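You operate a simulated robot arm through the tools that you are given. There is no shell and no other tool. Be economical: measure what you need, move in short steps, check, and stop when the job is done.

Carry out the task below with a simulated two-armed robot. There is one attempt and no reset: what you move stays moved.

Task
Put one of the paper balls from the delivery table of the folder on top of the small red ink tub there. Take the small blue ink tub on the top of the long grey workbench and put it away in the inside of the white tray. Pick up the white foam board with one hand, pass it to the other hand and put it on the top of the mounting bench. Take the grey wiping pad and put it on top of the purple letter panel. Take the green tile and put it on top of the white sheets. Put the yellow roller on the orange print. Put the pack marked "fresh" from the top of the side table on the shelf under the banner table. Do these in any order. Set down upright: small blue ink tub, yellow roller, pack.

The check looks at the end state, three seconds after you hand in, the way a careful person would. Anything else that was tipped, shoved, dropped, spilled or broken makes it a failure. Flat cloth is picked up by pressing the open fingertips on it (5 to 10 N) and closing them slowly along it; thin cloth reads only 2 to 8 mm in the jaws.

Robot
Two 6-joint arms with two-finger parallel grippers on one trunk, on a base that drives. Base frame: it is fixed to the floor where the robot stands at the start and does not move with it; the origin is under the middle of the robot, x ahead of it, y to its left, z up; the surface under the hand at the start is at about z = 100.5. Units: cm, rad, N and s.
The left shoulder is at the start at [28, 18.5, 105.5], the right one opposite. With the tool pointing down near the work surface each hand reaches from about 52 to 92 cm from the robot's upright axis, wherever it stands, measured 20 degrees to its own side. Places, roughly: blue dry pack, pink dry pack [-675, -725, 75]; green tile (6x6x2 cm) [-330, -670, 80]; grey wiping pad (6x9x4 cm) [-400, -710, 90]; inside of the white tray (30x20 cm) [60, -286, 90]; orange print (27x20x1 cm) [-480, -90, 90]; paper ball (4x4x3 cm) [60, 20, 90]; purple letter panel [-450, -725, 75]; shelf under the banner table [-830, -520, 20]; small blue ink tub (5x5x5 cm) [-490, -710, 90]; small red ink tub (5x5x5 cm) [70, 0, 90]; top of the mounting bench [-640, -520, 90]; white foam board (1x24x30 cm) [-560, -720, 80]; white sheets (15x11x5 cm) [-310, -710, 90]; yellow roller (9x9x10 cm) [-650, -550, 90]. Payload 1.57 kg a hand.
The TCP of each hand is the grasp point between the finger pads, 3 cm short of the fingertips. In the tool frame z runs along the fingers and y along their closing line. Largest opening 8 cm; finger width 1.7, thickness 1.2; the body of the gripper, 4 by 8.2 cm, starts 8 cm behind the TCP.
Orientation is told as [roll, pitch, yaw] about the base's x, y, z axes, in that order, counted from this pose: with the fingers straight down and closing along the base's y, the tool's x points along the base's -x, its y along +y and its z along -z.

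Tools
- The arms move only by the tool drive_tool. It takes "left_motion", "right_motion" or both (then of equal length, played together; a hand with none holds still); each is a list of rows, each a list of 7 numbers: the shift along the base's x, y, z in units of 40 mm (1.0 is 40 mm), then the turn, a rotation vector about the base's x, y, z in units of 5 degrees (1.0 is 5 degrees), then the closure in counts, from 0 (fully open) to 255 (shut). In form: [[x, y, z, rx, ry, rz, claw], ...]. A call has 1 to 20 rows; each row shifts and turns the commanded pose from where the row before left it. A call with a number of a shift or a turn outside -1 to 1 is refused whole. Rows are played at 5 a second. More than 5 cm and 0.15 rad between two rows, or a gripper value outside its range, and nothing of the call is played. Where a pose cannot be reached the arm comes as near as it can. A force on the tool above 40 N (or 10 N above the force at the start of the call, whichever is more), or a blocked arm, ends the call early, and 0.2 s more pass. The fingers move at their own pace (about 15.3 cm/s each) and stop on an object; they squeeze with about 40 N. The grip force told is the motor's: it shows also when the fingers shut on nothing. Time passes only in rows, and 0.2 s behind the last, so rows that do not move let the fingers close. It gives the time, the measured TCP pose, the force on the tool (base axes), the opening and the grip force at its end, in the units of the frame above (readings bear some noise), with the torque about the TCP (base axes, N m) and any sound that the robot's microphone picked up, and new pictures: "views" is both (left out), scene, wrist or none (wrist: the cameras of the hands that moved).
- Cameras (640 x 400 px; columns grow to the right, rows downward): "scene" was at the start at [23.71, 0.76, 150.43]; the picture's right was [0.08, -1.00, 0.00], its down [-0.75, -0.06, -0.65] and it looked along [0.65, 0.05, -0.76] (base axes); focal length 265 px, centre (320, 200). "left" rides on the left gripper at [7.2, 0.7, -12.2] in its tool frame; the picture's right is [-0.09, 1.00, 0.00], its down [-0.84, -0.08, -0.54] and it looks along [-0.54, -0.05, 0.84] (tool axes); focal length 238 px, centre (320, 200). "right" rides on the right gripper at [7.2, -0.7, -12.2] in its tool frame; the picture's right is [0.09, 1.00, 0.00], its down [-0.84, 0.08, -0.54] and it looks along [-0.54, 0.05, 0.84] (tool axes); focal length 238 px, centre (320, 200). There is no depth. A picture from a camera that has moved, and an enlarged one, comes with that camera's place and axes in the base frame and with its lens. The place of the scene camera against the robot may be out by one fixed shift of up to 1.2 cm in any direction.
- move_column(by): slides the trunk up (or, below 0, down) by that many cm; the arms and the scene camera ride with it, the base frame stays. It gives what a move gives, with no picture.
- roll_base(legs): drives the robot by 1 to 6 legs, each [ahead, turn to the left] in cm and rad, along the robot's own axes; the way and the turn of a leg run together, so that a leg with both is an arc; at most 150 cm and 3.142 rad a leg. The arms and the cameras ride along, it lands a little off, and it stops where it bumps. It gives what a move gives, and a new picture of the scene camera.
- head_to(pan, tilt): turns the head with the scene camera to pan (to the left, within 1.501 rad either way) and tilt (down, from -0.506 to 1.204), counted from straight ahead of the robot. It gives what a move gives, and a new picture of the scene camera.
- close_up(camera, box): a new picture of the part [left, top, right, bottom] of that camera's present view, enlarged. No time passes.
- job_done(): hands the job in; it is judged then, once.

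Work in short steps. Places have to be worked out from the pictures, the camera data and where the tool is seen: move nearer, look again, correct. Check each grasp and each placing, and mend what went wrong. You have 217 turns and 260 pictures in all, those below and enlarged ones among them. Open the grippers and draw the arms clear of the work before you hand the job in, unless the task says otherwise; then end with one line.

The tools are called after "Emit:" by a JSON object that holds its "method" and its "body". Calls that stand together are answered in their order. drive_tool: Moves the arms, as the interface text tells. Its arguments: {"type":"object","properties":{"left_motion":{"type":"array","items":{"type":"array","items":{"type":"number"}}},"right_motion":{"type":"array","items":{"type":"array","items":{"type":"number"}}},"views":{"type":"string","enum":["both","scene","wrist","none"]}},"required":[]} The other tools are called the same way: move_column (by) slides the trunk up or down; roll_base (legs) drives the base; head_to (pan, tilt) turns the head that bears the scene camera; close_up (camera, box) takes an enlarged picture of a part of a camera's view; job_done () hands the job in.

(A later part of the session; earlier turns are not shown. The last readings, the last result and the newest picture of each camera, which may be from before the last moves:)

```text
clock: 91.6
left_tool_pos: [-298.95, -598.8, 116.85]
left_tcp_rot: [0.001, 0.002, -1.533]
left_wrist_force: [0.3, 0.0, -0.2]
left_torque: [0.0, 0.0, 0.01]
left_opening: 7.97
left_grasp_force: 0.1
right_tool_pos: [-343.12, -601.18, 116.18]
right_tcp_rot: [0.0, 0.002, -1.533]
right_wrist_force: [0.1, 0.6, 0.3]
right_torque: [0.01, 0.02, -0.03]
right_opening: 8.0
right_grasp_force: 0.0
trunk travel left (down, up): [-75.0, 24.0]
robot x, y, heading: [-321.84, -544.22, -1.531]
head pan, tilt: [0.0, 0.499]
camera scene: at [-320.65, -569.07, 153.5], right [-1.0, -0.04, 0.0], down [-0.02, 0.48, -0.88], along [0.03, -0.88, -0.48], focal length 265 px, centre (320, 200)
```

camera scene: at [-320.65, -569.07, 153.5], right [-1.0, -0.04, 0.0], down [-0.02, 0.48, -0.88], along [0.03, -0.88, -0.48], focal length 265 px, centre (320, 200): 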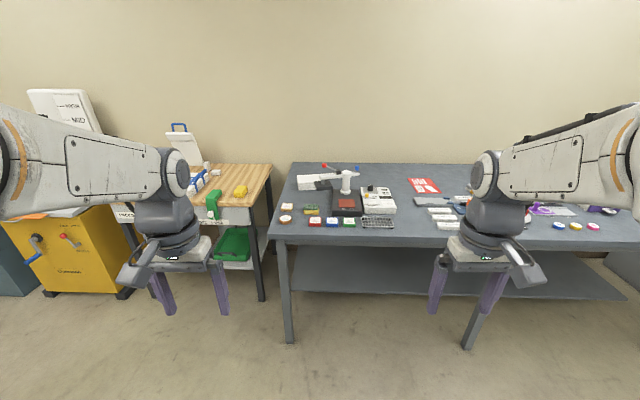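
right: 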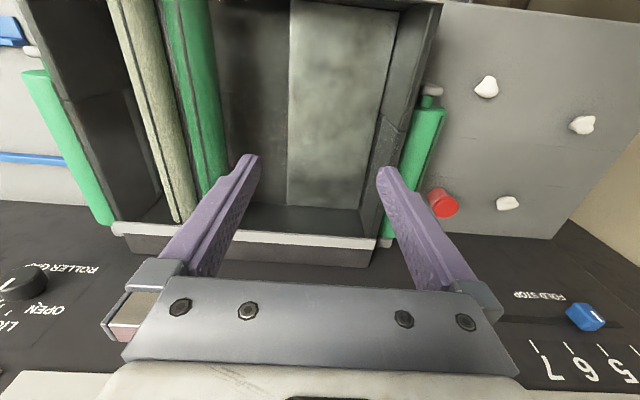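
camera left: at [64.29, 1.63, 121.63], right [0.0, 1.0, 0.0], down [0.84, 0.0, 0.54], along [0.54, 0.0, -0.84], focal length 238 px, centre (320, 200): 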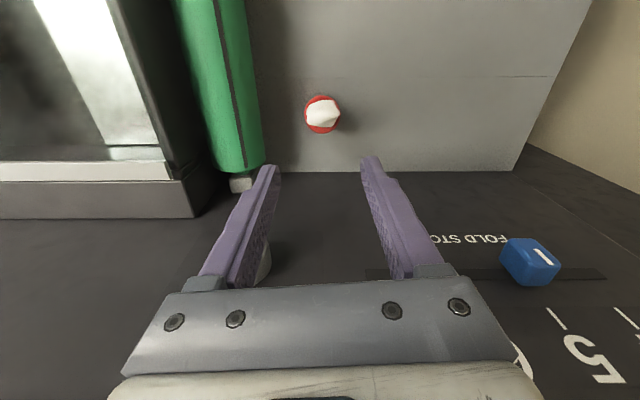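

Emit:
{"method": "close_up", "body": {"camera": "scene", "box": [265, 150, 465, 260]}}

Emit:
{"method": "close_up", "body": {"camera": "scene", "box": [440, 150, 640, 260]}}

```text
3.20 times, centred on (365, 205) of scene
camera zoom: at [-320.65, -569.07, 153.5], right [-1.0, -0.04, 0.0], down [-0.02, 0.48, -0.88], along [0.03, -0.88, -0.48], focal length 847 px, centre (176, 184)
```

zoom: 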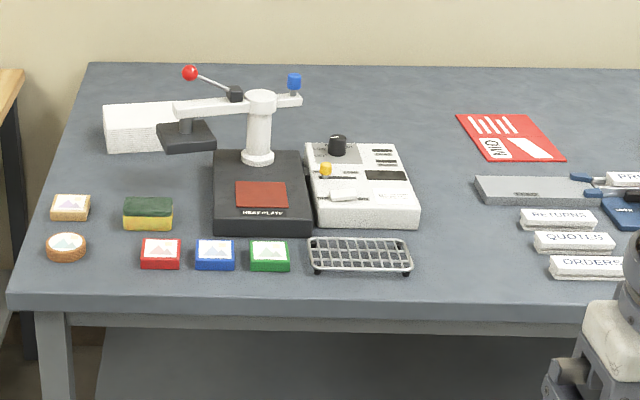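

```text
3.20 times, centred on (540, 205) of scene
camera zoom: at [-320.65, -569.07, 153.5], right [-1.0, -0.04, 0.0], down [-0.02, 0.48, -0.88], along [0.03, -0.88, -0.48], focal length 847 px, centre (-384, 184)
```

zoom: 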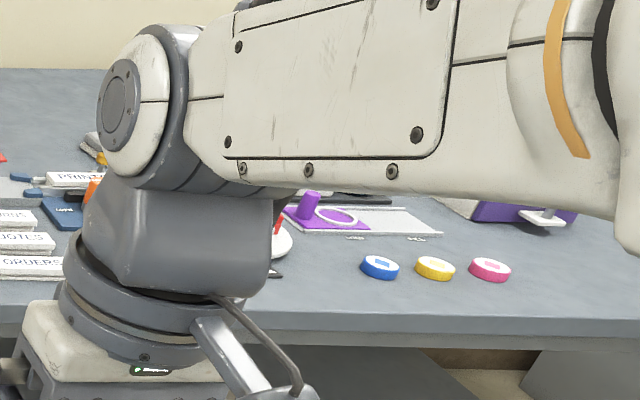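

The green tile is the rightmost of three near the front edge at about (-331,-677). The sheets are at about (-308,-715), to the left of the press. I'm driving closer to the bench and tilting the head down.

Emit:
{"method": "roll_base", "body": {"legs": [[0, -0.04], [70, 0]]}}

Emit:
{"method": "head_to", "body": {"pan": 0, "tilt": 0.85}}

```text
clock: 95.8
left_tool_pos: [-300.92, -669.58, 116.84]
left_tcp_rot: [0.0, 0.002, -1.57]
left_wrist_force: [0.6, -0.3, 0.1]
left_torque: [0.0, 0.0, 0.01]
left_opening: 8.0
left_grasp_force: 0.1
right_tool_pos: [-345.42, -670.25, 116.12]
right_tcp_rot: [0.001, 0.002, -1.572]
right_wrist_force: [0.2, 0.1, 0.0]
right_torque: [0.0, 0.01, -0.02]
right_opening: 8.0
right_grasp_force: 0.0
trunk travel left (down, up): [-75.0, 24.0]
robot x, y, heading: [-321.39, -614.7, -1.571]
head pan, tilt: [0.0, 0.499]
camera scene: at [-321.62, -638.98, 153.5], right [-1.0, 0.0, 0.0], down [0.0, 0.48, -0.88], along [0.0, -0.88, -0.48], focal length 265 px, centre (320, 200)
```

scene: 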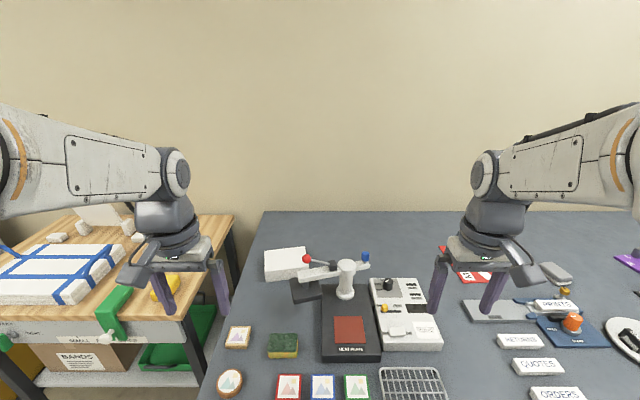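

```text
clock: 96.6
left_tool_pos: [-300.97, -669.44, 116.74]
left_tcp_rot: [0.001, 0.002, -1.571]
left_wrist_force: [-0.9, -0.5, 0.6]
left_torque: [0.03, -0.02, 0.01]
left_opening: 8.01
left_grasp_force: 0.2
right_tool_pos: [-345.42, -670.35, 116.18]
right_tcp_rot: [0.0, 0.002, -1.57]
right_wrist_force: [-0.9, -0.3, -0.3]
right_torque: [0.0, 0.02, 0.02]
right_opening: 8.01
right_grasp_force: 0.1
trunk travel left (down, up): [-75.0, 24.0]
robot x, y, heading: [-321.31, -614.1, -1.573]
head pan, tilt: [0.0, 0.85]
camera scene: at [-321.62, -637.72, 150.5], right [-1.0, 0.0, 0.0], down [0.0, 0.75, -0.66], along [0.0, -0.66, -0.75], focal length 265 px, centre (320, 200)
```

scene: 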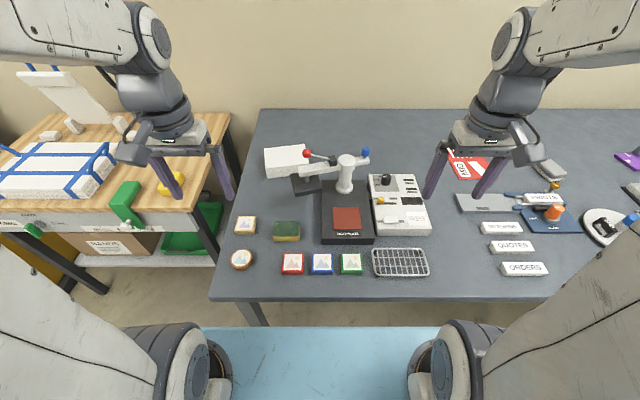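

The bench top is at z≈77. The sheets are about 105 cm ahead, so I need to be closer. I'll lower the trunk 10 cm and look down to judge the base deck clearance.

Emit:
{"method": "move_column", "body": {"by": -10}}

Emit:
{"method": "head_to", "body": {"pan": 0, "tilt": 0.85}}

```text
clock: 98.0
left_tool_pos: [-301.07, -669.44, 106.89]
left_tcp_rot: [0.001, 0.002, -1.571]
left_wrist_force: [-0.2, 0.5, 0.1]
left_torque: [0.02, 0.02, -0.04]
left_opening: 7.98
left_grasp_force: 0.0
right_tool_pos: [-345.37, -670.27, 106.27]
right_tcp_rot: [0.0, 0.002, -1.571]
right_wrist_force: [0.2, -0.8, -1.2]
right_torque: [0.01, 0.03, 0.02]
right_opening: 8.0
right_grasp_force: 0.1
trunk travel left (down, up): [-65.0, 34.0]
robot x, y, heading: [-321.31, -613.65, -1.571]
head pan, tilt: [0.0, 0.85]
```

```text
clock: 98.6
left_tool_pos: [-301.04, -669.57, 106.69]
left_tcp_rot: [0.001, 0.002, -1.572]
left_wrist_force: [-0.3, 0.0, -0.1]
left_torque: [0.01, -0.02, -0.01]
left_opening: 8.02
left_grasp_force: 0.1
right_tool_pos: [-345.37, -670.28, 106.16]
right_tcp_rot: [0.0, 0.002, -1.569]
right_wrist_force: [-0.9, 0.6, 0.0]
right_torque: [0.02, 0.0, 0.02]
right_opening: 8.01
right_grasp_force: 0.1
trunk travel left (down, up): [-65.0, 34.0]
robot x, y, heading: [-321.54, -613.88, -1.57]
head pan, tilt: [0.0, 0.85]
camera scene: at [-321.62, -637.72, 140.5], right [-1.0, 0.0, 0.0], down [0.0, 0.75, -0.66], along [0.0, -0.66, -0.75], focal length 265 px, centre (320, 200)
```

scene: 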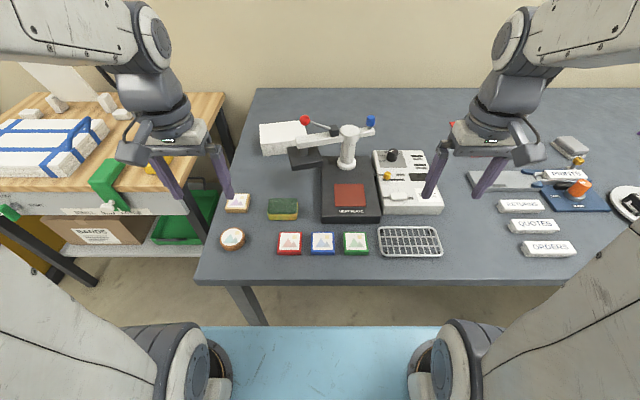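

The "deck" rides with the trunk (chest plate), so I'll stay put. I'll pick the tile first with the left hand yawed -90°, moving the right hand aside.

Emit:
{"method": "drive_tool", "body": {"left_motion": [[-0.41, -0.083, -0.13, 0, 0, -1, 0], [-0.41, -0.083, -0.13, 0, 0, -1, 0], [-0.41, -0.083, -0.13, 0, 0, -1, 0], [-0.41, -0.083, -0.13, 0, 0, -1, 0], [-0.41, -0.083, -0.13, 0, 0, -1, 0], [-0.41, -0.083, -0.13, 0, 0, -1, 0], [-0.41, -0.083, -0.13, 0, 0, -1, 0], [-0.41, -0.083, -0.13, 0, 0, -1, 0], [-0.41, -0.083, -0.13, 0, 0, -1, 0], [-0.41, -0.083, -0.13, 0, 0, -1, 0], [-0.41, -0.083, -0.13, 0, 0, -1, 0], [-0.41, -0.083, -0.13, 0, 0, -1, 0], [-0.41, -0.083, -0.13, 0, 0, -1, 0], [-0.41, -0.083, -0.13, 0, 0, -1, 0], [-0.41, -0.083, -0.13, 0, 0, -1, 0], [-0.41, -0.083, -0.13, 0, 0, -1, 0], [-0.41, -0.083, -0.13, 0, 0, -1, 0], [-0.41, -0.083, -0.13, 0, 0, -1, 0], [0, 0, 0, 0, 0, 0, 0]], "right_motion": [[-0.5, 0, 0.2, 0, 0, 0, 0], [-0.5, 0, 0.2, 0, 0, 0, 0], [-0.5, 0, 0.2, 0, 0, 0, 0], [-0.5, 0, 0.2, 0, 0, 0, 0], [-0.5, 0, 0.2, 0, 0, 0, 0], [-0.5, 0, 0.2, 0, 0, 0, 0], [-0.5, 0, 0.2, 0, 0, 0, 0], [-0.5, 0, 0.2, 0, 0, 0, 0], [0, 0, 0, 0, 0, 0, 0], [0, 0, 0, 0, 0, 0, 0], [0, 0, 0, 0, 0, 0, 0], [0, 0, 0, 0, 0, 0, 0], [0, 0, 0, 0, 0, 0, 0], [0, 0, 0, 0, 0, 0, 0], [0, 0, 0, 0, 0, 0, 0], [0, 0, 0, 0, 0, 0, 0], [0, 0, 0, 0, 0, 0, 0], [0, 0, 0, 0, 0, 0, 0], [0, 0, 0, 0, 0, 0, 0]], "views": "none"}}

Emit:
{"method": "close_up", "body": {"camera": "left", "box": [0, 0, 640, 400]}}

```text
clock: 102.6
left_tool_pos: [-330.37, -675.43, 97.54]
left_tcp_rot: [0.0, 0.001, 3.141]
left_wrist_force: [0.0, 0.5, 0.5]
left_torque: [-0.02, -0.01, -0.05]
left_opening: 8.01
left_grasp_force: 0.1
right_tool_pos: [-361.54, -670.23, 112.48]
right_tcp_rot: [0.0, 0.001, -1.569]
right_wrist_force: [-0.3, 0.0, 1.2]
right_torque: [0.01, 0.03, 0.01]
right_opening: 8.01
right_grasp_force: 0.1
trunk travel left (down, up): [-65.0, 34.0]
robot x, y, heading: [-321.5, -614.01, -1.567]
head pan, tilt: [0.0, 0.85]
```

```text
1.00 times, centred on (320, 200) of left (not enlarged: the box is as wide or as high as the picture)
camera zoom: at [-323.37, -676.03, 109.75], right [-0.09, -1.0, 0.0], down [-0.84, 0.08, 0.54], along [-0.54, 0.05, -0.84], focal length 238 px, centre (320, 200)
```

zoom: 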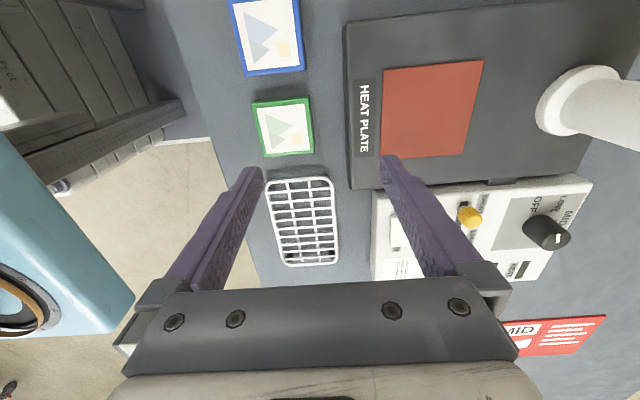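

Combining views, the tile top is at z≈86 and the tile at (-329.8,-671.9), which matches the hint. I'm shifting and descending to z≈92 for a check.

Emit:
{"method": "drive_tool", "body": {"left_motion": [[0.07, 0.45, -0.5, 0, 0, 0, 0], [0.07, 0.43, -0.5, 0, 0, 0, 0], [0, 0, -0.4, 0, 0, 0, 0], [0, 0, 0, 0, 0, 0, 0]], "views": "wrist"}}

```text
clock: 103.6
left_tool_pos: [-329.97, -671.98, 92.1]
left_tcp_rot: [-0.001, 0.0, -3.142]
left_wrist_force: [-0.1, 0.2, 0.3]
left_torque: [-0.02, 0.01, 0.01]
left_opening: 8.02
left_grasp_force: 0.1
right_tool_pos: [-361.51, -670.08, 112.41]
right_tcp_rot: [-0.003, 0.003, -1.571]
right_wrist_force: [0.9, -0.1, 0.2]
right_torque: [-0.04, -0.01, -0.02]
right_opening: 8.0
right_grasp_force: 0.1
trunk travel left (down, up): [-65.0, 34.0]
robot x, y, heading: [-321.45, -613.93, -1.569]
head pan, tilt: [0.0, 0.85]
camera left: at [-322.82, -672.54, 104.23], right [-0.09, -1.0, 0.0], down [-0.84, 0.08, 0.54], along [-0.54, 0.05, -0.84], focal length 238 px, centre (320, 200)
```

left: 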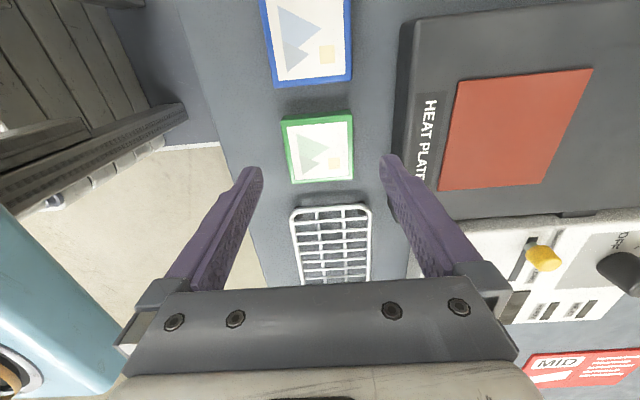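

The tile is centred between the fingers. I'm descending with a slightly narrowed opening to z≈87.9, then closing.

Emit:
{"method": "drive_tool", "body": {"left_motion": [[0, 0, -0.4, 0, 0, 0, 20], [0, 0, -0.4, 0, 0, 0, 20], [0, 0, -0.25, 0, 0, 0, 20], [0, 0, 0, 0, 0, 0, 20]], "views": "wrist"}}

```text
clock: 104.6
left_tool_pos: [-329.91, -672.01, 87.75]
left_tcp_rot: [0.0, 0.001, -3.142]
left_wrist_force: [-0.3, 1.0, -0.2]
left_torque: [0.01, 0.0, 0.01]
left_opening: 7.4
left_grasp_force: 0.0
right_tool_pos: [-361.47, -670.3, 112.61]
right_tcp_rot: [-0.001, 0.001, -1.571]
right_wrist_force: [-0.8, 0.5, 0.5]
right_torque: [-0.02, 0.0, 0.0]
right_opening: 7.99
right_grasp_force: 0.0
trunk travel left (down, up): [-65.0, 34.0]
robot x, y, heading: [-321.5, -613.94, -1.572]
head pan, tilt: [0.0, 0.85]
camera left: at [-322.81, -672.51, 99.89], right [-0.09, -1.0, 0.0], down [-0.84, 0.08, 0.54], along [-0.54, 0.05, -0.84], focal length 238 px, centre (320, 200)
```

left: 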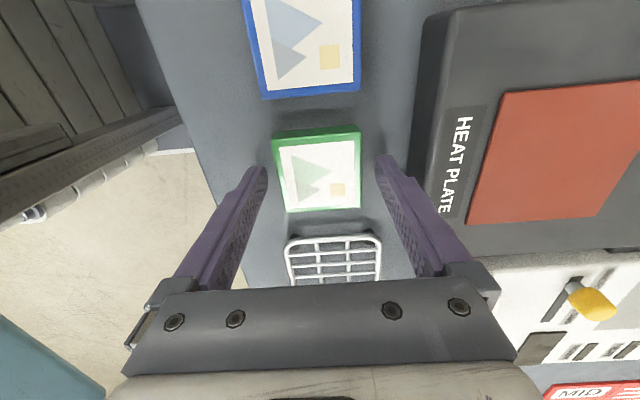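

The tips are about level with the tile top, so I'll lower another 1.7 cm and grip.

Emit:
{"method": "drive_tool", "body": {"left_motion": [[0, 0, -0.2, 0, 0, 0, 20], [0, 0, -0.12, 0, 0, 0, 20], [0, 0, -0.1, 0, 0, 0, 20], [0, 0, 0, 0, 0, 0, 20], [0, 0, 0, 0, 0, 0, 60], [0, 0, 0, 0, 0, 0, 120], [0, 0, 0, 0, 0, 0, 200], [0, 0, 0, 0, 0, 0, 200]], "views": "wrist"}}

```text
clock: 105.2
left_tool_pos: [-329.95, -672.09, 87.05]
left_tcp_rot: [0.003, 0.001, -3.141]
left_wrist_force: [3.7, 3.2, 19.4]
left_torque: [0.89, -0.13, -0.11]
left_opening: 7.62
left_grasp_force: 0.9
right_tool_pos: [-361.52, -670.21, 112.64]
right_tcp_rot: [0.0, 0.003, -1.568]
right_wrist_force: [0.5, 0.2, -0.6]
right_torque: [-0.01, 0.01, 0.01]
right_opening: 8.02
right_grasp_force: 0.0
trunk travel left (down, up): [-65.0, 34.0]
robot x, y, heading: [-321.33, -614.06, -1.572]
head pan, tilt: [0.0, 0.85]
stopped in row 3 (left hand): the force on the tool passed its limit at 50 N (the readings are from after the stop); the commanded pose is now the measured one
camera left: at [-322.77, -672.58, 99.21], right [-0.09, -1.0, 0.0], down [-0.84, 0.08, 0.54], along [-0.54, 0.05, -0.84], focal length 238 px, centre (320, 200)
```

left: 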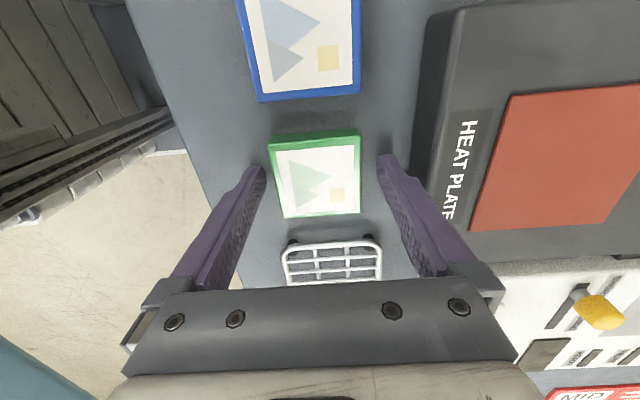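

The tips touched the bench (z≈84). I'll rise 2 mm and close on the tile.

Emit:
{"method": "drive_tool", "body": {"left_motion": [[0, 0, 0.06, 0, 0, 0, 20], [0, 0, 0, 0, 0, 0, 60], [0, 0, 0, 0, 0, 0, 100], [0, 0, 0, 0, 0, 0, 200], [0, 0, 0, 0, 0, 0, 200], [0, 0, 0.3, 0, 0, 0, 200], [0, 0, 0.8, 0, 0, 0, 200], [0, 0, 0.8, 0, 0, 0, 200]], "views": "wrist"}}

```text
clock: 107.0
left_tool_pos: [-329.79, -672.11, 94.55]
left_tcp_rot: [0.003, 0.003, -3.142]
left_wrist_force: [-0.1, 0.1, -1.6]
left_torque: [0.02, -0.05, 0.01]
left_opening: 5.5
left_grasp_force: 40.2
right_tool_pos: [-361.63, -670.23, 112.46]
right_tcp_rot: [0.001, 0.001, -1.567]
right_wrist_force: [0.1, 0.0, -0.4]
right_torque: [0.03, -0.02, 0.04]
right_opening: 8.0
right_grasp_force: 0.1
trunk travel left (down, up): [-65.0, 34.0]
robot x, y, heading: [-321.75, -614.32, -1.567]
head pan, tilt: [0.0, 0.85]
camera left: at [-322.66, -672.68, 106.74], right [-0.09, -1.0, 0.0], down [-0.84, 0.08, 0.54], along [-0.54, 0.05, -0.84], focal length 238 px, centre (320, 200)
```

left: 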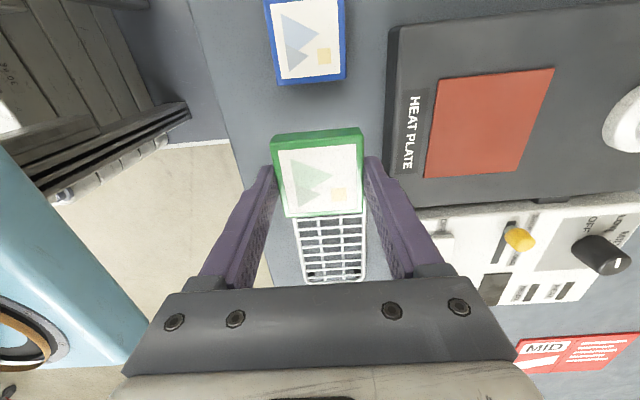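

The tile is held. I'll swing the hand left toward x≈-309 and raise it, then raise the trunk 5 cm and advance 9 cm for reach.

Emit:
{"method": "drive_tool", "body": {"left_motion": [[0.88, 0, 0.2, 0, 0, 0, 200], [0.88, 0, 0.2, 0, 0, 0, 200], [0.88, 0, 0.2, 0, 0, 0, 200], [0.88, 0, 0.2, 0, 0, 0, 200], [0.88, 0, 0.2, 0, 0, 0, 200], [0.8, 0, 0.2, 0, 0, 0, 200], [0, 0, 0, 0, 0, 0, 200]], "views": "none"}}

Emit:
{"method": "move_column", "body": {"by": 5}}

Emit:
{"method": "roll_base", "body": {"legs": [[9, 0]]}}

```text
clock: 108.6
left_tool_pos: [-309.07, -672.09, 99.51]
left_tcp_rot: [0.002, 0.0, -3.141]
left_wrist_force: [-0.6, 0.6, -1.1]
left_torque: [0.0, -0.05, -0.01]
left_opening: 5.49
left_grasp_force: 40.2
right_tool_pos: [-361.49, -670.26, 112.57]
right_tcp_rot: [0.001, 0.001, -1.57]
right_wrist_force: [-0.3, -0.1, -0.3]
right_torque: [0.0, 0.03, 0.0]
right_opening: 7.99
right_grasp_force: 0.1
trunk travel left (down, up): [-65.0, 34.0]
robot x, y, heading: [-321.56, -614.07, -1.57]
head pan, tilt: [0.0, 0.85]
```

```text
clock: 109.5
left_tool_pos: [-309.01, -672.21, 104.43]
left_tcp_rot: [0.001, 0.0, -3.141]
left_wrist_force: [-0.7, -0.4, -1.2]
left_torque: [-0.01, 0.0, -0.02]
left_opening: 5.52
left_grasp_force: 40.4
right_tool_pos: [-361.55, -670.21, 117.5]
right_tcp_rot: [0.0, 0.001, -1.569]
right_wrist_force: [0.8, -0.6, -0.4]
right_torque: [-0.01, 0.0, 0.0]
right_opening: 7.99
right_grasp_force: 0.1
trunk travel left (down, up): [-70.0, 29.0]
robot x, y, heading: [-321.61, -613.94, -1.564]
head pan, tilt: [0.0, 0.85]
```

```text
clock: 110.6
left_tool_pos: [-309.17, -681.32, 104.43]
left_tcp_rot: [0.002, -0.002, 3.142]
left_wrist_force: [-0.1, 0.0, -1.4]
left_torque: [-0.04, -0.02, -0.02]
left_opening: 5.51
left_grasp_force: 40.5
right_tool_pos: [-361.43, -679.45, 117.5]
right_tcp_rot: [-0.001, 0.004, -1.571]
right_wrist_force: [0.6, -0.3, -0.7]
right_torque: [-0.02, -0.01, 0.03]
right_opening: 7.98
right_grasp_force: 0.0
trunk travel left (down, up): [-70.0, 29.0]
robot x, y, heading: [-321.48, -623.41, -1.57]
head pan, tilt: [0.0, 0.85]
camera scene: at [-321.62, -646.92, 145.5], right [-1.0, 0.0, 0.0], down [0.0, 0.75, -0.66], along [0.0, -0.66, -0.75], focal length 265 px, centre (320, 200)
```

scene: 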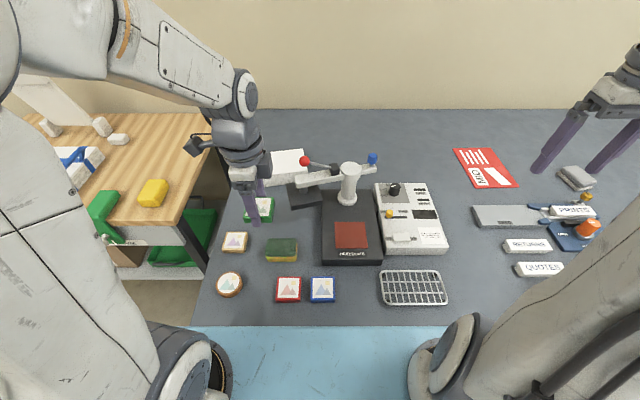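

No bump. The stack spans x -302.5 to -317 and y -708 to -719, with the press plate in front right of it. I'm moving to an intermediate point along x≈-306 and looking.

Emit:
{"method": "drive_tool", "body": {"left_motion": [[0.4, -0.7, 0, 0, 0, 0, 200], [0.4, -0.8, 0, 0, 0, 0, 200], [0, -1, 0, 0, 0, 0, 200], [0, -1, 0, 0, 0, 0, 200], [0, -0.8, 0, 0, 0, 0, 200], [0, 0, 0, 0, 0, 0, 200]], "views": "both"}}

```text
clock: 112.0
left_tool_pos: [-305.67, -698.56, 104.29]
left_tcp_rot: [0.002, 0.0, -3.142]
left_wrist_force: [0.9, 0.5, -1.5]
left_torque: [-0.01, -0.01, 0.0]
left_opening: 5.51
left_grasp_force: 40.3
right_tool_pos: [-361.35, -679.35, 117.52]
right_tcp_rot: [0.001, 0.002, -1.571]
right_wrist_force: [-1.0, -0.2, 0.1]
right_torque: [0.0, 0.02, -0.01]
right_opening: 8.0
right_grasp_force: 0.1
trunk travel left (down, up): [-70.0, 29.0]
robot x, y, heading: [-321.64, -623.72, -1.57]
head pan, tilt: [0.0, 0.85]
camera scene: at [-321.62, -646.99, 145.49], right [-1.0, 0.0, 0.0], down [0.0, 0.75, -0.66], along [0.0, -0.66, -0.75], focal length 265 px, centre (320, 200)
camera left: at [-298.51, -699.17, 116.62], right [-0.09, -1.0, 0.0], down [-0.84, 0.08, 0.54], along [-0.54, 0.05, -0.84], focal length 238 px, centre (320, 200)
```

scene: 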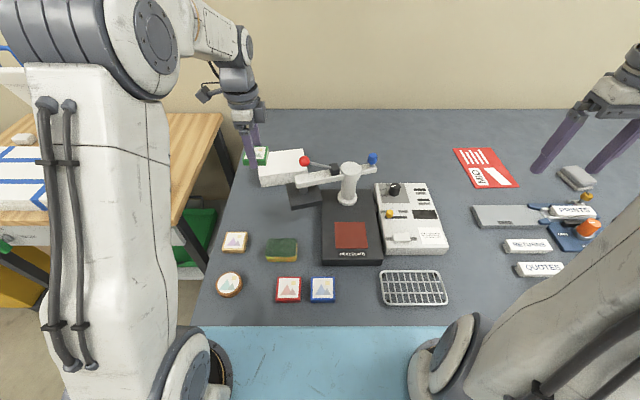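
left: 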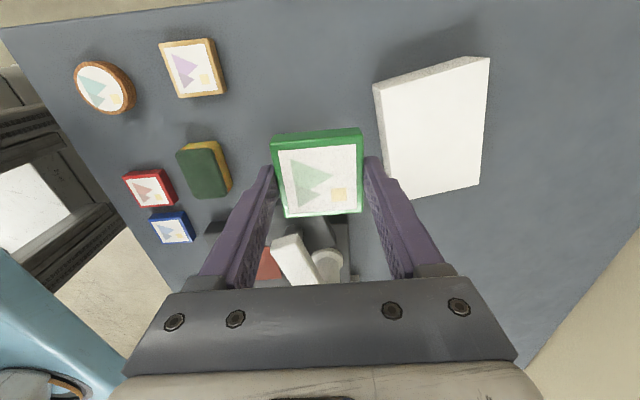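

The stack centre is at about (-308.5,-712.3). I'm moving over its left half at height and re-checking.

Emit:
{"method": "drive_tool", "body": {"left_motion": [[-0.1, -0.9, 0, 0, 0, 0, 200], [-0.1, -0.9, 0, 0, 0, 0, 200], [-0.1, -0.9, 0, 0, 0, 0, 200], [0, -0.7, 0, 0, 0, 0, 200], [0, 0, -0.6, 0, 0, 0, 200], [0, 0, -0.6, 0, 0, 0, 200], [0, 0, 0, 0, 0, 0, 200]], "views": "both"}}

```text
clock: 113.6
left_tool_pos: [-307.01, -711.18, 99.35]
left_tcp_rot: [0.001, 0.001, 3.143]
left_wrist_force: [0.5, 0.7, -2.7]
left_torque: [0.04, 0.0, 0.02]
left_opening: 5.5
left_grasp_force: 40.1
left hand out of reach, approached as far as the arm can: row 4
right_tool_pos: [-361.54, -679.45, 117.5]
right_tcp_rot: [0.0, 0.004, -1.57]
right_wrist_force: [0.9, 0.0, -0.2]
right_torque: [0.01, -0.03, -0.01]
right_opening: 7.98
right_grasp_force: 0.1
trunk travel left (down, up): [-70.0, 29.0]
robot x, y, heading: [-321.35, -623.23, -1.572]
head pan, tilt: [0.0, 0.85]
camera scene: at [-321.62, -646.98, 145.49], right [-1.0, 0.0, 0.0], down [0.0, 0.75, -0.66], along [0.0, -0.66, -0.75], focal length 265 px, centre (320, 200)
camera left: at [-299.94, -711.8, 111.48], right [-0.09, -1.0, 0.0], down [-0.84, 0.08, 0.54], along [-0.54, 0.05, -0.84], focal length 238 px, centre (320, 200)
```

scene: 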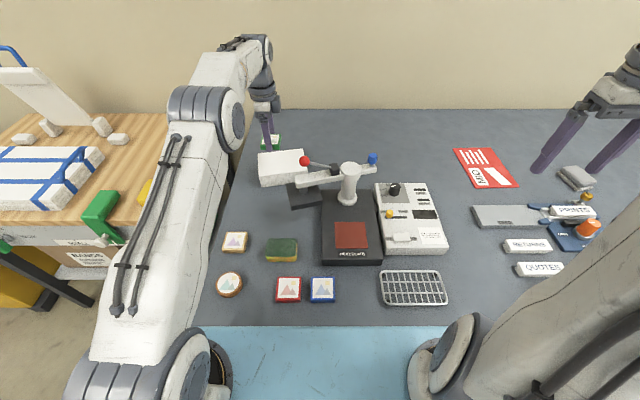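
left: 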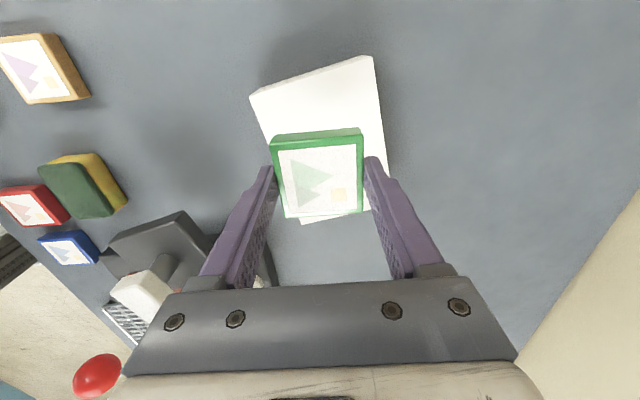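

The tile is right above the stack centre. I'm lowering gently until contact.

Emit:
{"method": "drive_tool", "body": {"left_motion": [[0, 0, -0.6, 0, 0, 0, 200], [0, 0, -0.6, 0, 0, 0, 200], [0, 0, -0.35, 0, 0, 0, 200], [0, 0, 0, 0, 0, 0, 200]], "views": "wrist"}}

```text
clock: 114.6
left_tool_pos: [-306.94, -711.22, 93.02]
left_tcp_rot: [0.003, 0.0, 3.138]
left_wrist_force: [0.2, 0.2, -1.5]
left_torque: [0.0, -0.01, -0.02]
left_opening: 5.51
left_grasp_force: 39.8
right_tool_pos: [-361.47, -679.49, 117.51]
right_tcp_rot: [0.001, 0.004, -1.572]
right_wrist_force: [0.2, -0.1, 0.0]
right_torque: [-0.01, 0.01, 0.03]
right_opening: 8.0
right_grasp_force: 0.1
trunk travel left (down, up): [-70.0, 29.0]
robot x, y, heading: [-321.45, -623.39, -1.57]
head pan, tilt: [0.0, 0.85]
camera left: at [-299.87, -711.78, 105.3], right [-0.09, -1.0, 0.0], down [-0.84, 0.08, 0.54], along [-0.54, 0.05, -0.84], focal length 238 px, centre (320, 200)
```

left: 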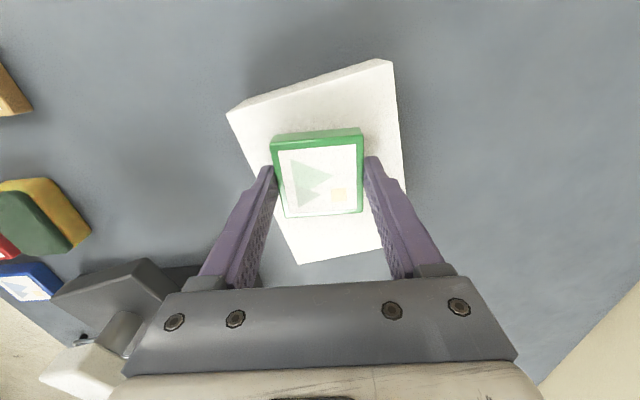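

Emit:
{"method": "drive_tool", "body": {"left_motion": [[0, 0, -0.1, 0, 0, 0, 200], [0, 0, -0.08, 0, 0, 0, 200], [0, 0, 0, 0, 0, 0, 200]], "views": "none"}}

```text
clock: 115.4
left_tool_pos: [-306.97, -711.26, 92.31]
left_tcp_rot: [0.001, -0.001, 3.141]
left_wrist_force: [-0.8, -0.7, -1.4]
left_torque: [0.04, 0.01, -0.01]
left_opening: 5.53
left_grasp_force: 39.8
right_tool_pos: [-361.51, -679.44, 117.51]
right_tcp_rot: [0.0, 0.001, -1.569]
right_wrist_force: [0.0, -0.6, -0.5]
right_torque: [0.03, -0.01, -0.05]
right_opening: 8.0
right_grasp_force: 0.0
trunk travel left (down, up): [-70.0, 29.0]
robot x, y, heading: [-321.72, -623.26, -1.571]
head pan, tilt: [0.0, 0.85]
```

Emit:
{"method": "drive_tool", "body": {"left_motion": [[0, 0, -0.07, 0, 0, 0, 200], [0, 0, -0.06, 0, 0, 0, 200], [0, 0, -0.05, 0, 0, 0, 200], [0, 0, 0, 0, 0, 0, 200]], "views": "none"}}

```text
clock: 116.4
left_tool_pos: [-306.85, -711.33, 91.94]
left_tcp_rot: [0.007, -0.001, -3.142]
left_wrist_force: [1.8, 4.9, 14.7]
left_torque: [0.68, -0.06, -0.13]
left_opening: 5.49
left_grasp_force: 40.3
right_tool_pos: [-361.57, -679.47, 117.57]
right_tcp_rot: [-0.001, 0.002, -1.571]
right_wrist_force: [0.4, -0.1, 0.0]
right_torque: [-0.03, 0.0, -0.01]
right_opening: 8.02
right_grasp_force: 0.0
trunk travel left (down, up): [-70.0, 29.0]
robot x, y, heading: [-321.59, -623.1, -1.568]
head pan, tilt: [0.0, 0.85]
```

Contact is made, so I'm releasing slowly and lifting straight up.

Emit:
{"method": "drive_tool", "body": {"left_motion": [[0, 0, 0.03, 0, 0, 0, 200], [0, 0, 0, 0, 0, 0, 75], [0, 0, 0, 0, 0, 0, 65], [0, 0, 0, 0, 0, 0, 50], [0, 0, 0, 0, 0, 0, 30], [0, 0, 0.5, 0, 0, 0, 20], [0, 0, 1, 0, 0, 0, 20], [0, 0, 1, 0, 0, 0, 20], [0, 0, 0, 0, 0, 0, 20]], "views": "wrist"}}

```text
clock: 118.4
left_tool_pos: [-307.06, -711.29, 101.86]
left_tcp_rot: [0.002, 0.0, -3.141]
left_wrist_force: [0.1, -0.3, 0.4]
left_torque: [0.02, 0.01, 0.02]
left_opening: 7.36
left_grasp_force: 0.2
right_tool_pos: [-361.47, -679.41, 117.56]
right_tcp_rot: [0.0, 0.001, -1.572]
right_wrist_force: [0.2, 0.3, 0.0]
right_torque: [-0.02, 0.0, -0.02]
right_opening: 8.0
right_grasp_force: 0.1
trunk travel left (down, up): [-70.0, 29.0]
robot x, y, heading: [-321.31, -623.48, -1.567]
head pan, tilt: [0.0, 0.85]
camera left: at [-299.85, -711.89, 114.03], right [-0.09, -1.0, 0.0], down [-0.84, 0.08, 0.54], along [-0.54, 0.05, -0.84], focal length 238 px, centre (320, 200)
```

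left: 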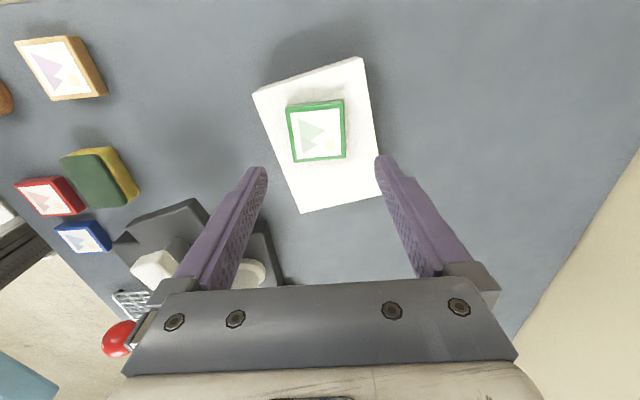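

The tile sits centred on the sheets. I'll retract the left hand back over the front with its yaw restored.

Emit:
{"method": "drive_tool", "body": {"left_motion": [[0.3, 0.9, 0.2, 0, 0, 0, 0], [0.1, 1, 0.2, 0, 0, 0, 0], [0, 1, 0.2, 0, 0, 1, 0], [0, 1, 0.2, 0, 0, 1, 0], [0, 1, 0.2, 0, 0, 1, 0], [0, 1, 0.2, 0, 0, 1, 0], [0, 1, 0.2, 0, 0, 1, 0], [0, 0.9, 0.2, 0, 0, 1, 0], [0, 0, 0.2, 0, 0, 1, 0], [0, 0, 0.2, 0, 0, 1, 0], [0, 0, 0.2, 0, 0, 1, 0], [0, 0, 0.2, 0, 0, 1, 0], [0, 0, 0, 0, 0, 1, 0], [0, 0, 0, 0, 0, 1, 0], [0, 0, 0, 0, 0, 1, 0], [0, 0, 0, 0, 0, 1, 0], [0, 0, 0, 0, 0, 1, 0], [0, 0, 0, 0, 0, 1, 0], [0, 0, 0, 0, 0, 1, 0], [0, 0, 0, 0, 0, 1, 0]], "right_motion": [[0, 0.2, 0, 0, 0, 0, 0], [0, 0.2, 0, 0, 0, 0, 0], [0, 0.2, 0, 0, 0, 0, 0], [0, 0.2, 0, 0, 0, 0, 0], [0, 0, 0, 0, 0, 0, 0], [0, 0, 0, 0, 0, 0, 0], [0, 0, 0, 0, 0, 0, 0], [0, 0, 0, 0, 0, 0, 0], [0, 0, 0, 0, 0, 0, 0], [0, 0, 0, 0, 0, 0, 0], [0, 0, 0, 0, 0, 0, 0], [0, 0, 0, 0, 0, 0, 0], [0, 0, 0, 0, 0, 0, 0], [0, 0, 0, 0, 0, 0, 0], [0, 0, 0, 0, 0, 0, 0], [0, 0, 0, 0, 0, 0, 0], [0, 0, 0, 0, 0, 0, 0], [0, 0, 0, 0, 0, 0, 0], [0, 0, 0, 0, 0, 0, 0], [0, 0, 0, 0, 0, 0, 0]], "views": "none"}}

Emit:
{"method": "roll_base", "body": {"legs": [[-45, 0], [0, -1.571], [100, 0], [0, 1.571], [35, 0]]}}

```text
clock: 122.6
left_tool_pos: [-305.49, -680.07, 111.52]
left_tcp_rot: [0.002, 0.0, -1.569]
left_wrist_force: [-0.3, 0.0, -0.2]
left_torque: [0.0, 0.02, 0.0]
left_opening: 8.01
left_grasp_force: 0.1
right_tool_pos: [-361.46, -676.3, 117.5]
right_tcp_rot: [0.001, 0.002, -1.57]
right_wrist_force: [0.1, -0.6, 0.5]
right_torque: [-0.01, 0.0, 0.01]
right_opening: 8.0
right_grasp_force: 0.1
trunk travel left (down, up): [-70.0, 29.0]
robot x, y, heading: [-321.5, -622.75, -1.571]
head pan, tilt: [0.0, 0.85]
```

```text
clock: 139.6
left_tool_pos: [-401.91, -669.79, 111.51]
left_tcp_rot: [0.001, 0.001, -1.544]
left_wrist_force: [0.8, 0.5, 0.2]
left_torque: [-0.01, -0.01, 0.0]
left_opening: 8.0
left_grasp_force: 0.1
right_tool_pos: [-458.02, -667.17, 117.55]
right_tcp_rot: [0.0, 0.003, -1.545]
right_wrist_force: [-0.4, 0.4, 0.3]
right_torque: [-0.01, -0.01, -0.06]
right_opening: 8.01
right_grasp_force: 0.1
trunk travel left (down, up): [-70.0, 29.0]
robot x, y, heading: [-419.71, -613.12, -1.547]
head pan, tilt: [0.0, 0.85]
camera scene: at [-419.03, -637.0, 145.5], right [-1.0, -0.03, 0.0], down [-0.02, 0.75, -0.66], along [0.02, -0.66, -0.75], focal length 265 px, centre (320, 200)
```

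scene: 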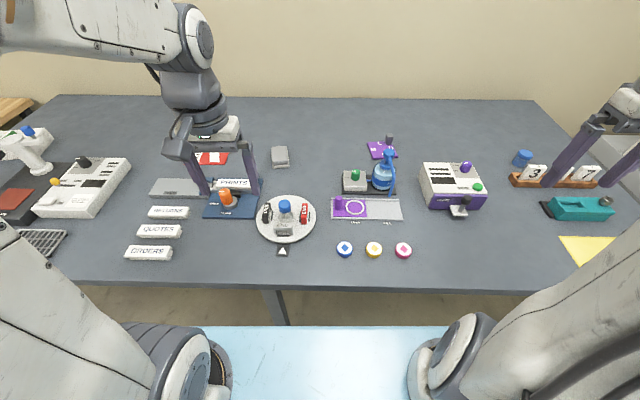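

Emit:
{"method": "close_up", "body": {"camera": "scene", "box": [240, 130, 440, 255]}}

Emit:
{"method": "close_up", "body": {"camera": "scene", "box": [480, 130, 640, 230]}}

```text
3.20 times, centred on (340, 192) of scene
camera zoom: at [-419.03, -637.0, 145.5], right [-1.0, -0.03, 0.0], down [-0.02, 0.75, -0.66], along [0.02, -0.66, -0.75], focal length 847 px, centre (256, 224)
```

zoom: 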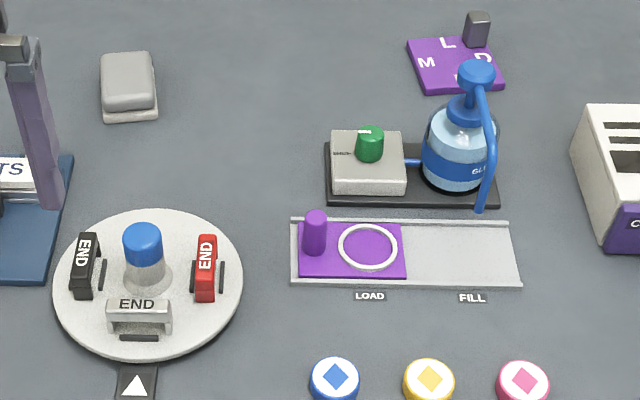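

```text
4.00 times, centred on (560, 180) of scene
camera zoom: at [-419.03, -637.0, 145.5], right [-1.0, -0.03, 0.0], down [-0.02, 0.75, -0.66], along [0.02, -0.66, -0.75], focal length 1059 px, centre (-640, 280)
```

zoom: 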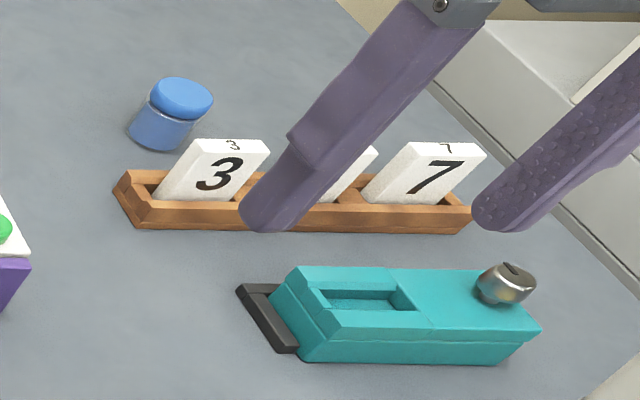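

Emit:
{"method": "close_up", "body": {"camera": "scene", "box": [350, 125, 430, 175]}}

Emit:
{"method": "close_up", "body": {"camera": "scene", "box": [410, 150, 506, 225]}}

```text
8.00 times, centred on (390, 150) of scene
camera zoom: at [-419.03, -637.0, 145.5], right [-1.0, -0.03, 0.0], down [-0.02, 0.75, -0.66], along [0.02, -0.66, -0.75], focal length 2118 px, centre (-240, 600)
```

zoom: 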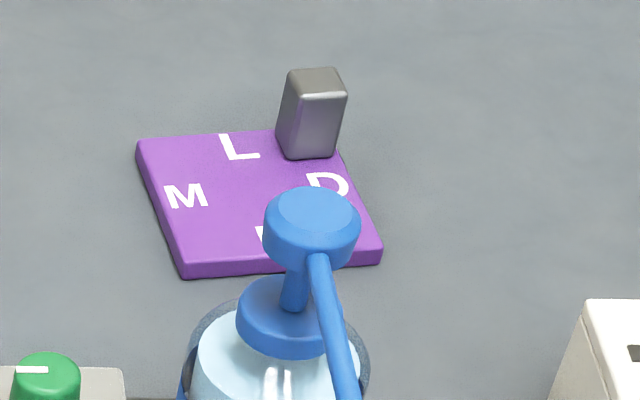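

```text
5.33 times, centred on (458, 188) of scene
camera zoom: at [-419.03, -637.0, 145.5], right [-1.0, -0.03, 0.0], down [-0.02, 0.75, -0.66], along [0.02, -0.66, -0.75], focal length 1412 px, centre (-416, 267)
```

zoom: 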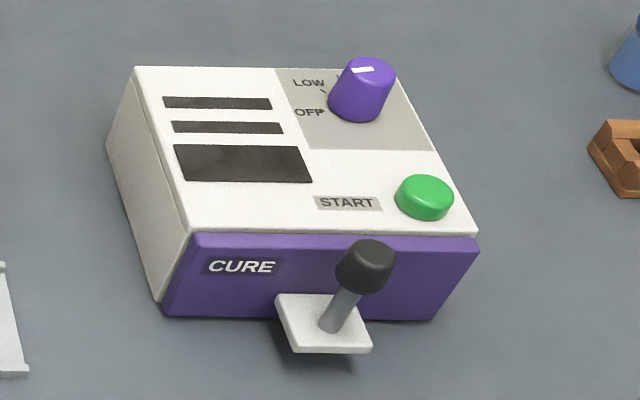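

The pad is at about (-403.5,-706.5). The purple M/L/D panel is at about (-439.5,-715), with a knob in its back right corner and a spray bottle in front of it. I'll reposition to about (-432,-626) so the left hand reaches both.

Emit:
{"method": "roll_base", "body": {"legs": [[-60, 0], [0, -0.172], [73, 0], [0, 0.148]]}}

```text
clock: 147.9
left_tool_pos: [-415.52, -682.68, 111.43]
left_tcp_rot: [0.002, 0.0, -1.568]
left_wrist_force: [0.5, 0.1, -0.3]
left_torque: [-0.04, -0.01, 0.01]
left_opening: 7.98
left_grasp_force: 0.3
right_tool_pos: [-471.63, -678.84, 117.5]
right_tcp_rot: [0.0, 0.002, -1.568]
right_wrist_force: [0.1, -0.1, -0.3]
right_torque: [0.0, 0.01, 0.0]
right_opening: 7.98
right_grasp_force: 0.0
trunk travel left (down, up): [-70.0, 29.0]
robot x, y, heading: [-432.0, -625.9, -1.571]
head pan, tilt: [0.0, 0.85]
camera scene: at [-431.87, -649.63, 145.5], right [-1.0, 0.0, 0.0], down [0.0, 0.75, -0.66], along [0.0, -0.66, -0.75], focal length 265 px, centre (320, 200)
```

scene: 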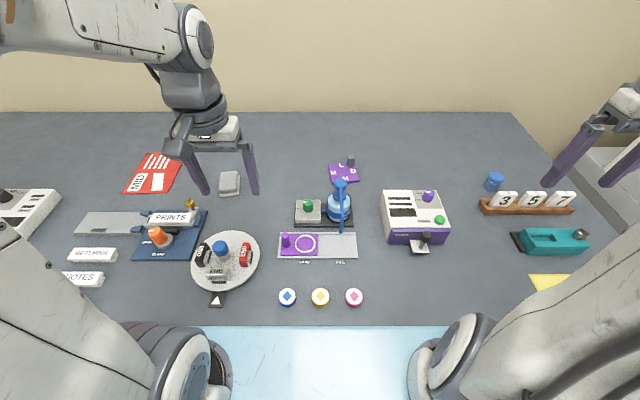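

Position is right. The pad is at (-404,-707). I'm moving the left hand above it and checking with the wrist camera.

Emit:
{"method": "drive_tool", "body": {"left_motion": [[0.41, -0.85, -0.3, 0, 0, 0, 0], [0.41, -0.85, -0.3, 0, 0, 0, 0], [0.41, -0.85, -0.3, 0, 0, 0, 0], [0.41, -0.85, -0.3, 0, 0, 0, 0], [0.41, -0.85, -0.3, 0, 0, 0, 0], [0.41, -0.85, -0.3, 0, 0, 0, 0], [0.41, -0.95, -0.3, 0, 0, 0, 0], [0, 0, 0, 0, 0, 0, 0]], "views": "wrist"}}

```text
clock: 149.7
left_tool_pos: [-403.87, -706.72, 102.63]
left_tcp_rot: [0.001, 0.002, -1.567]
left_wrist_force: [0.0, 0.3, 0.1]
left_torque: [0.04, 0.02, 0.01]
left_opening: 8.0
left_grasp_force: 0.0
right_tool_pos: [-471.43, -678.93, 117.58]
right_tcp_rot: [0.0, 0.003, -1.568]
right_wrist_force: [-0.9, 0.0, 0.2]
right_torque: [0.04, 0.0, -0.01]
right_opening: 8.02
right_grasp_force: 0.0
trunk travel left (down, up): [-70.0, 29.0]
robot x, y, heading: [-432.12, -625.9, -1.568]
head pan, tilt: [0.0, 0.85]
camera left: at [-403.32, -699.53, 114.92], right [1.0, -0.09, 0.0], down [-0.08, -0.84, 0.54], along [-0.05, -0.54, -0.84], focal length 238 px, centre (320, 200)
```

left: 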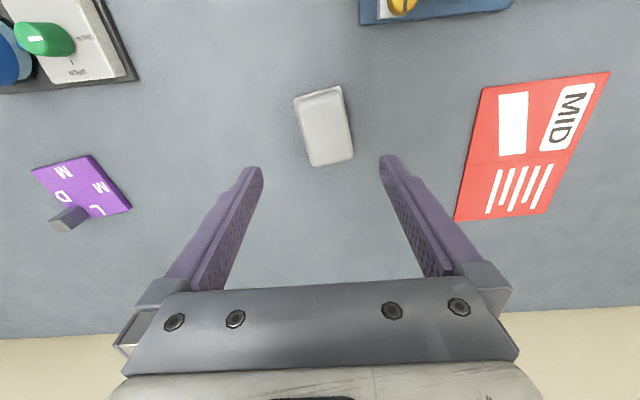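

The pad is rotated by about 13°, centred at (-403.5,-707). I'll rotate +13°, descend to z=88 and grip.

Emit:
{"method": "drive_tool", "body": {"left_motion": [[0.1, -0.05, -0.8, 0, 0, 1, 0], [0, 0, -0.8, 0, 0, 1, 0], [0, 0, -0.8, 0, 0, 0.6, 0], [0, 0, -0.8, 0, 0, 0, 0], [0, 0, -0.45, 0, 0, 0, 0], [0, 0, 0, 0, 0, 0, 0], [0, 0, 0, 0, 0, 0, 60], [0, 0, 0, 0, 0, 0, 110], [0, 0, 0, 0, 0, 0, 200], [0, 0, 0, 0, 0, 0, 200]], "views": "wrist"}}

```text
clock: 151.9
left_tool_pos: [-403.61, -707.07, 88.37]
left_tcp_rot: [0.002, 0.0, -1.34]
left_wrist_force: [0.1, 0.2, 0.2]
left_torque: [0.03, -0.04, -0.04]
left_opening: 5.56
left_grasp_force: 40.4
right_tool_pos: [-471.6, -678.91, 117.62]
right_tcp_rot: [0.0, 0.002, -1.567]
right_wrist_force: [0.5, -0.8, 0.7]
right_torque: [-0.01, -0.04, 0.02]
right_opening: 8.0
right_grasp_force: 0.0
trunk travel left (down, up): [-70.0, 29.0]
robot x, y, heading: [-431.88, -625.87, -1.568]
head pan, tilt: [0.0, 0.85]
camera left: at [-404.72, -699.81, 100.66], right [0.99, 0.14, 0.0], down [0.11, -0.83, 0.54], along [0.08, -0.54, -0.84], focal length 238 px, centre (320, 200)
```

left: 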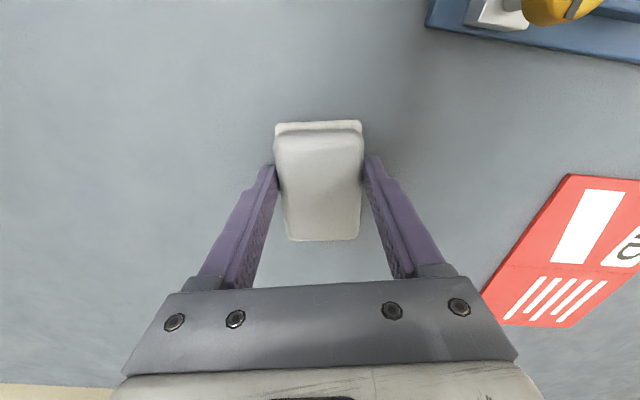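

The pad is gripped (5.6 cm). I'll lift to z≈100 and carry it along the back of the bench over the panel's left part.

Emit:
{"method": "drive_tool", "body": {"left_motion": [[0, 0, 0.6, 0, 0, 0, 200], [0, 0, 1, 0, 0, 0, 200], [0, -0.4, 1, 0, 0, 0, 200], [0, -0.4, 0.5, 0, 0, 0, 200], [-0.94, -0.13, 0, 0, 0, -0.2, 200], [-0.94, -0.13, 0, 0, 0, -0.2, 200], [-0.94, -0.13, 0, 0, 0, -0.2, 200], [-0.94, -0.13, 0, 0, 0, -0.2, 200], [-0.94, -0.13, 0, 0, 0, -0.2, 200], [-0.94, -0.13, 0, 0, 0, -0.2, 200], [-0.94, -0.13, 0, 0, 0, 0, 200], [-0.94, -0.13, 0, 0, 0, 0, 200], [-0.94, -0.13, 0, 0, 0, 0, 200], [0, 0, 0, 0, 0, 0, 200]], "views": "both"}}

```text
clock: 154.9
left_tool_pos: [-436.02, -710.56, 100.52]
left_tcp_rot: [0.002, 0.0, -1.445]
left_wrist_force: [0.0, 0.2, -2.1]
left_torque: [0.05, 0.01, 0.03]
left_opening: 5.5
left_grasp_force: 40.2
left hand out of reach, approached as far as the arm can: row 11, 12, 13
right_tool_pos: [-471.62, -679.08, 117.47]
right_tcp_rot: [0.0, 0.004, -1.567]
right_wrist_force: [0.8, 0.1, 0.0]
right_torque: [0.03, 0.0, 0.02]
right_opening: 7.99
right_grasp_force: 0.0
trunk travel left (down, up): [-70.0, 29.0]
robot x, y, heading: [-431.83, -626.31, -1.566]
head pan, tilt: [0.0, 0.85]
camera scene: at [-431.87, -649.67, 145.49], right [-1.0, 0.0, 0.0], down [0.0, 0.75, -0.66], along [0.0, -0.66, -0.75], focal length 265 px, centre (320, 200)
camera left: at [-436.34, -703.29, 112.72], right [1.0, 0.03, 0.0], down [0.03, -0.84, 0.54], along [0.02, -0.54, -0.84], focal length 238 px, centre (320, 200)
```

scene: 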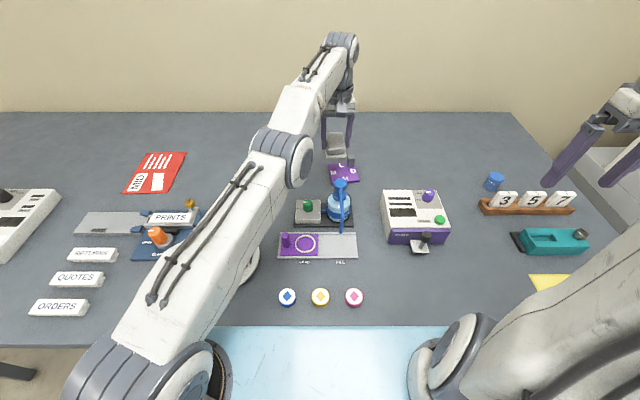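
left: 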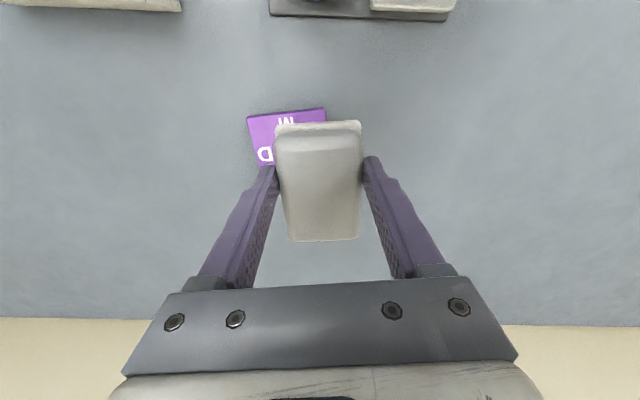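

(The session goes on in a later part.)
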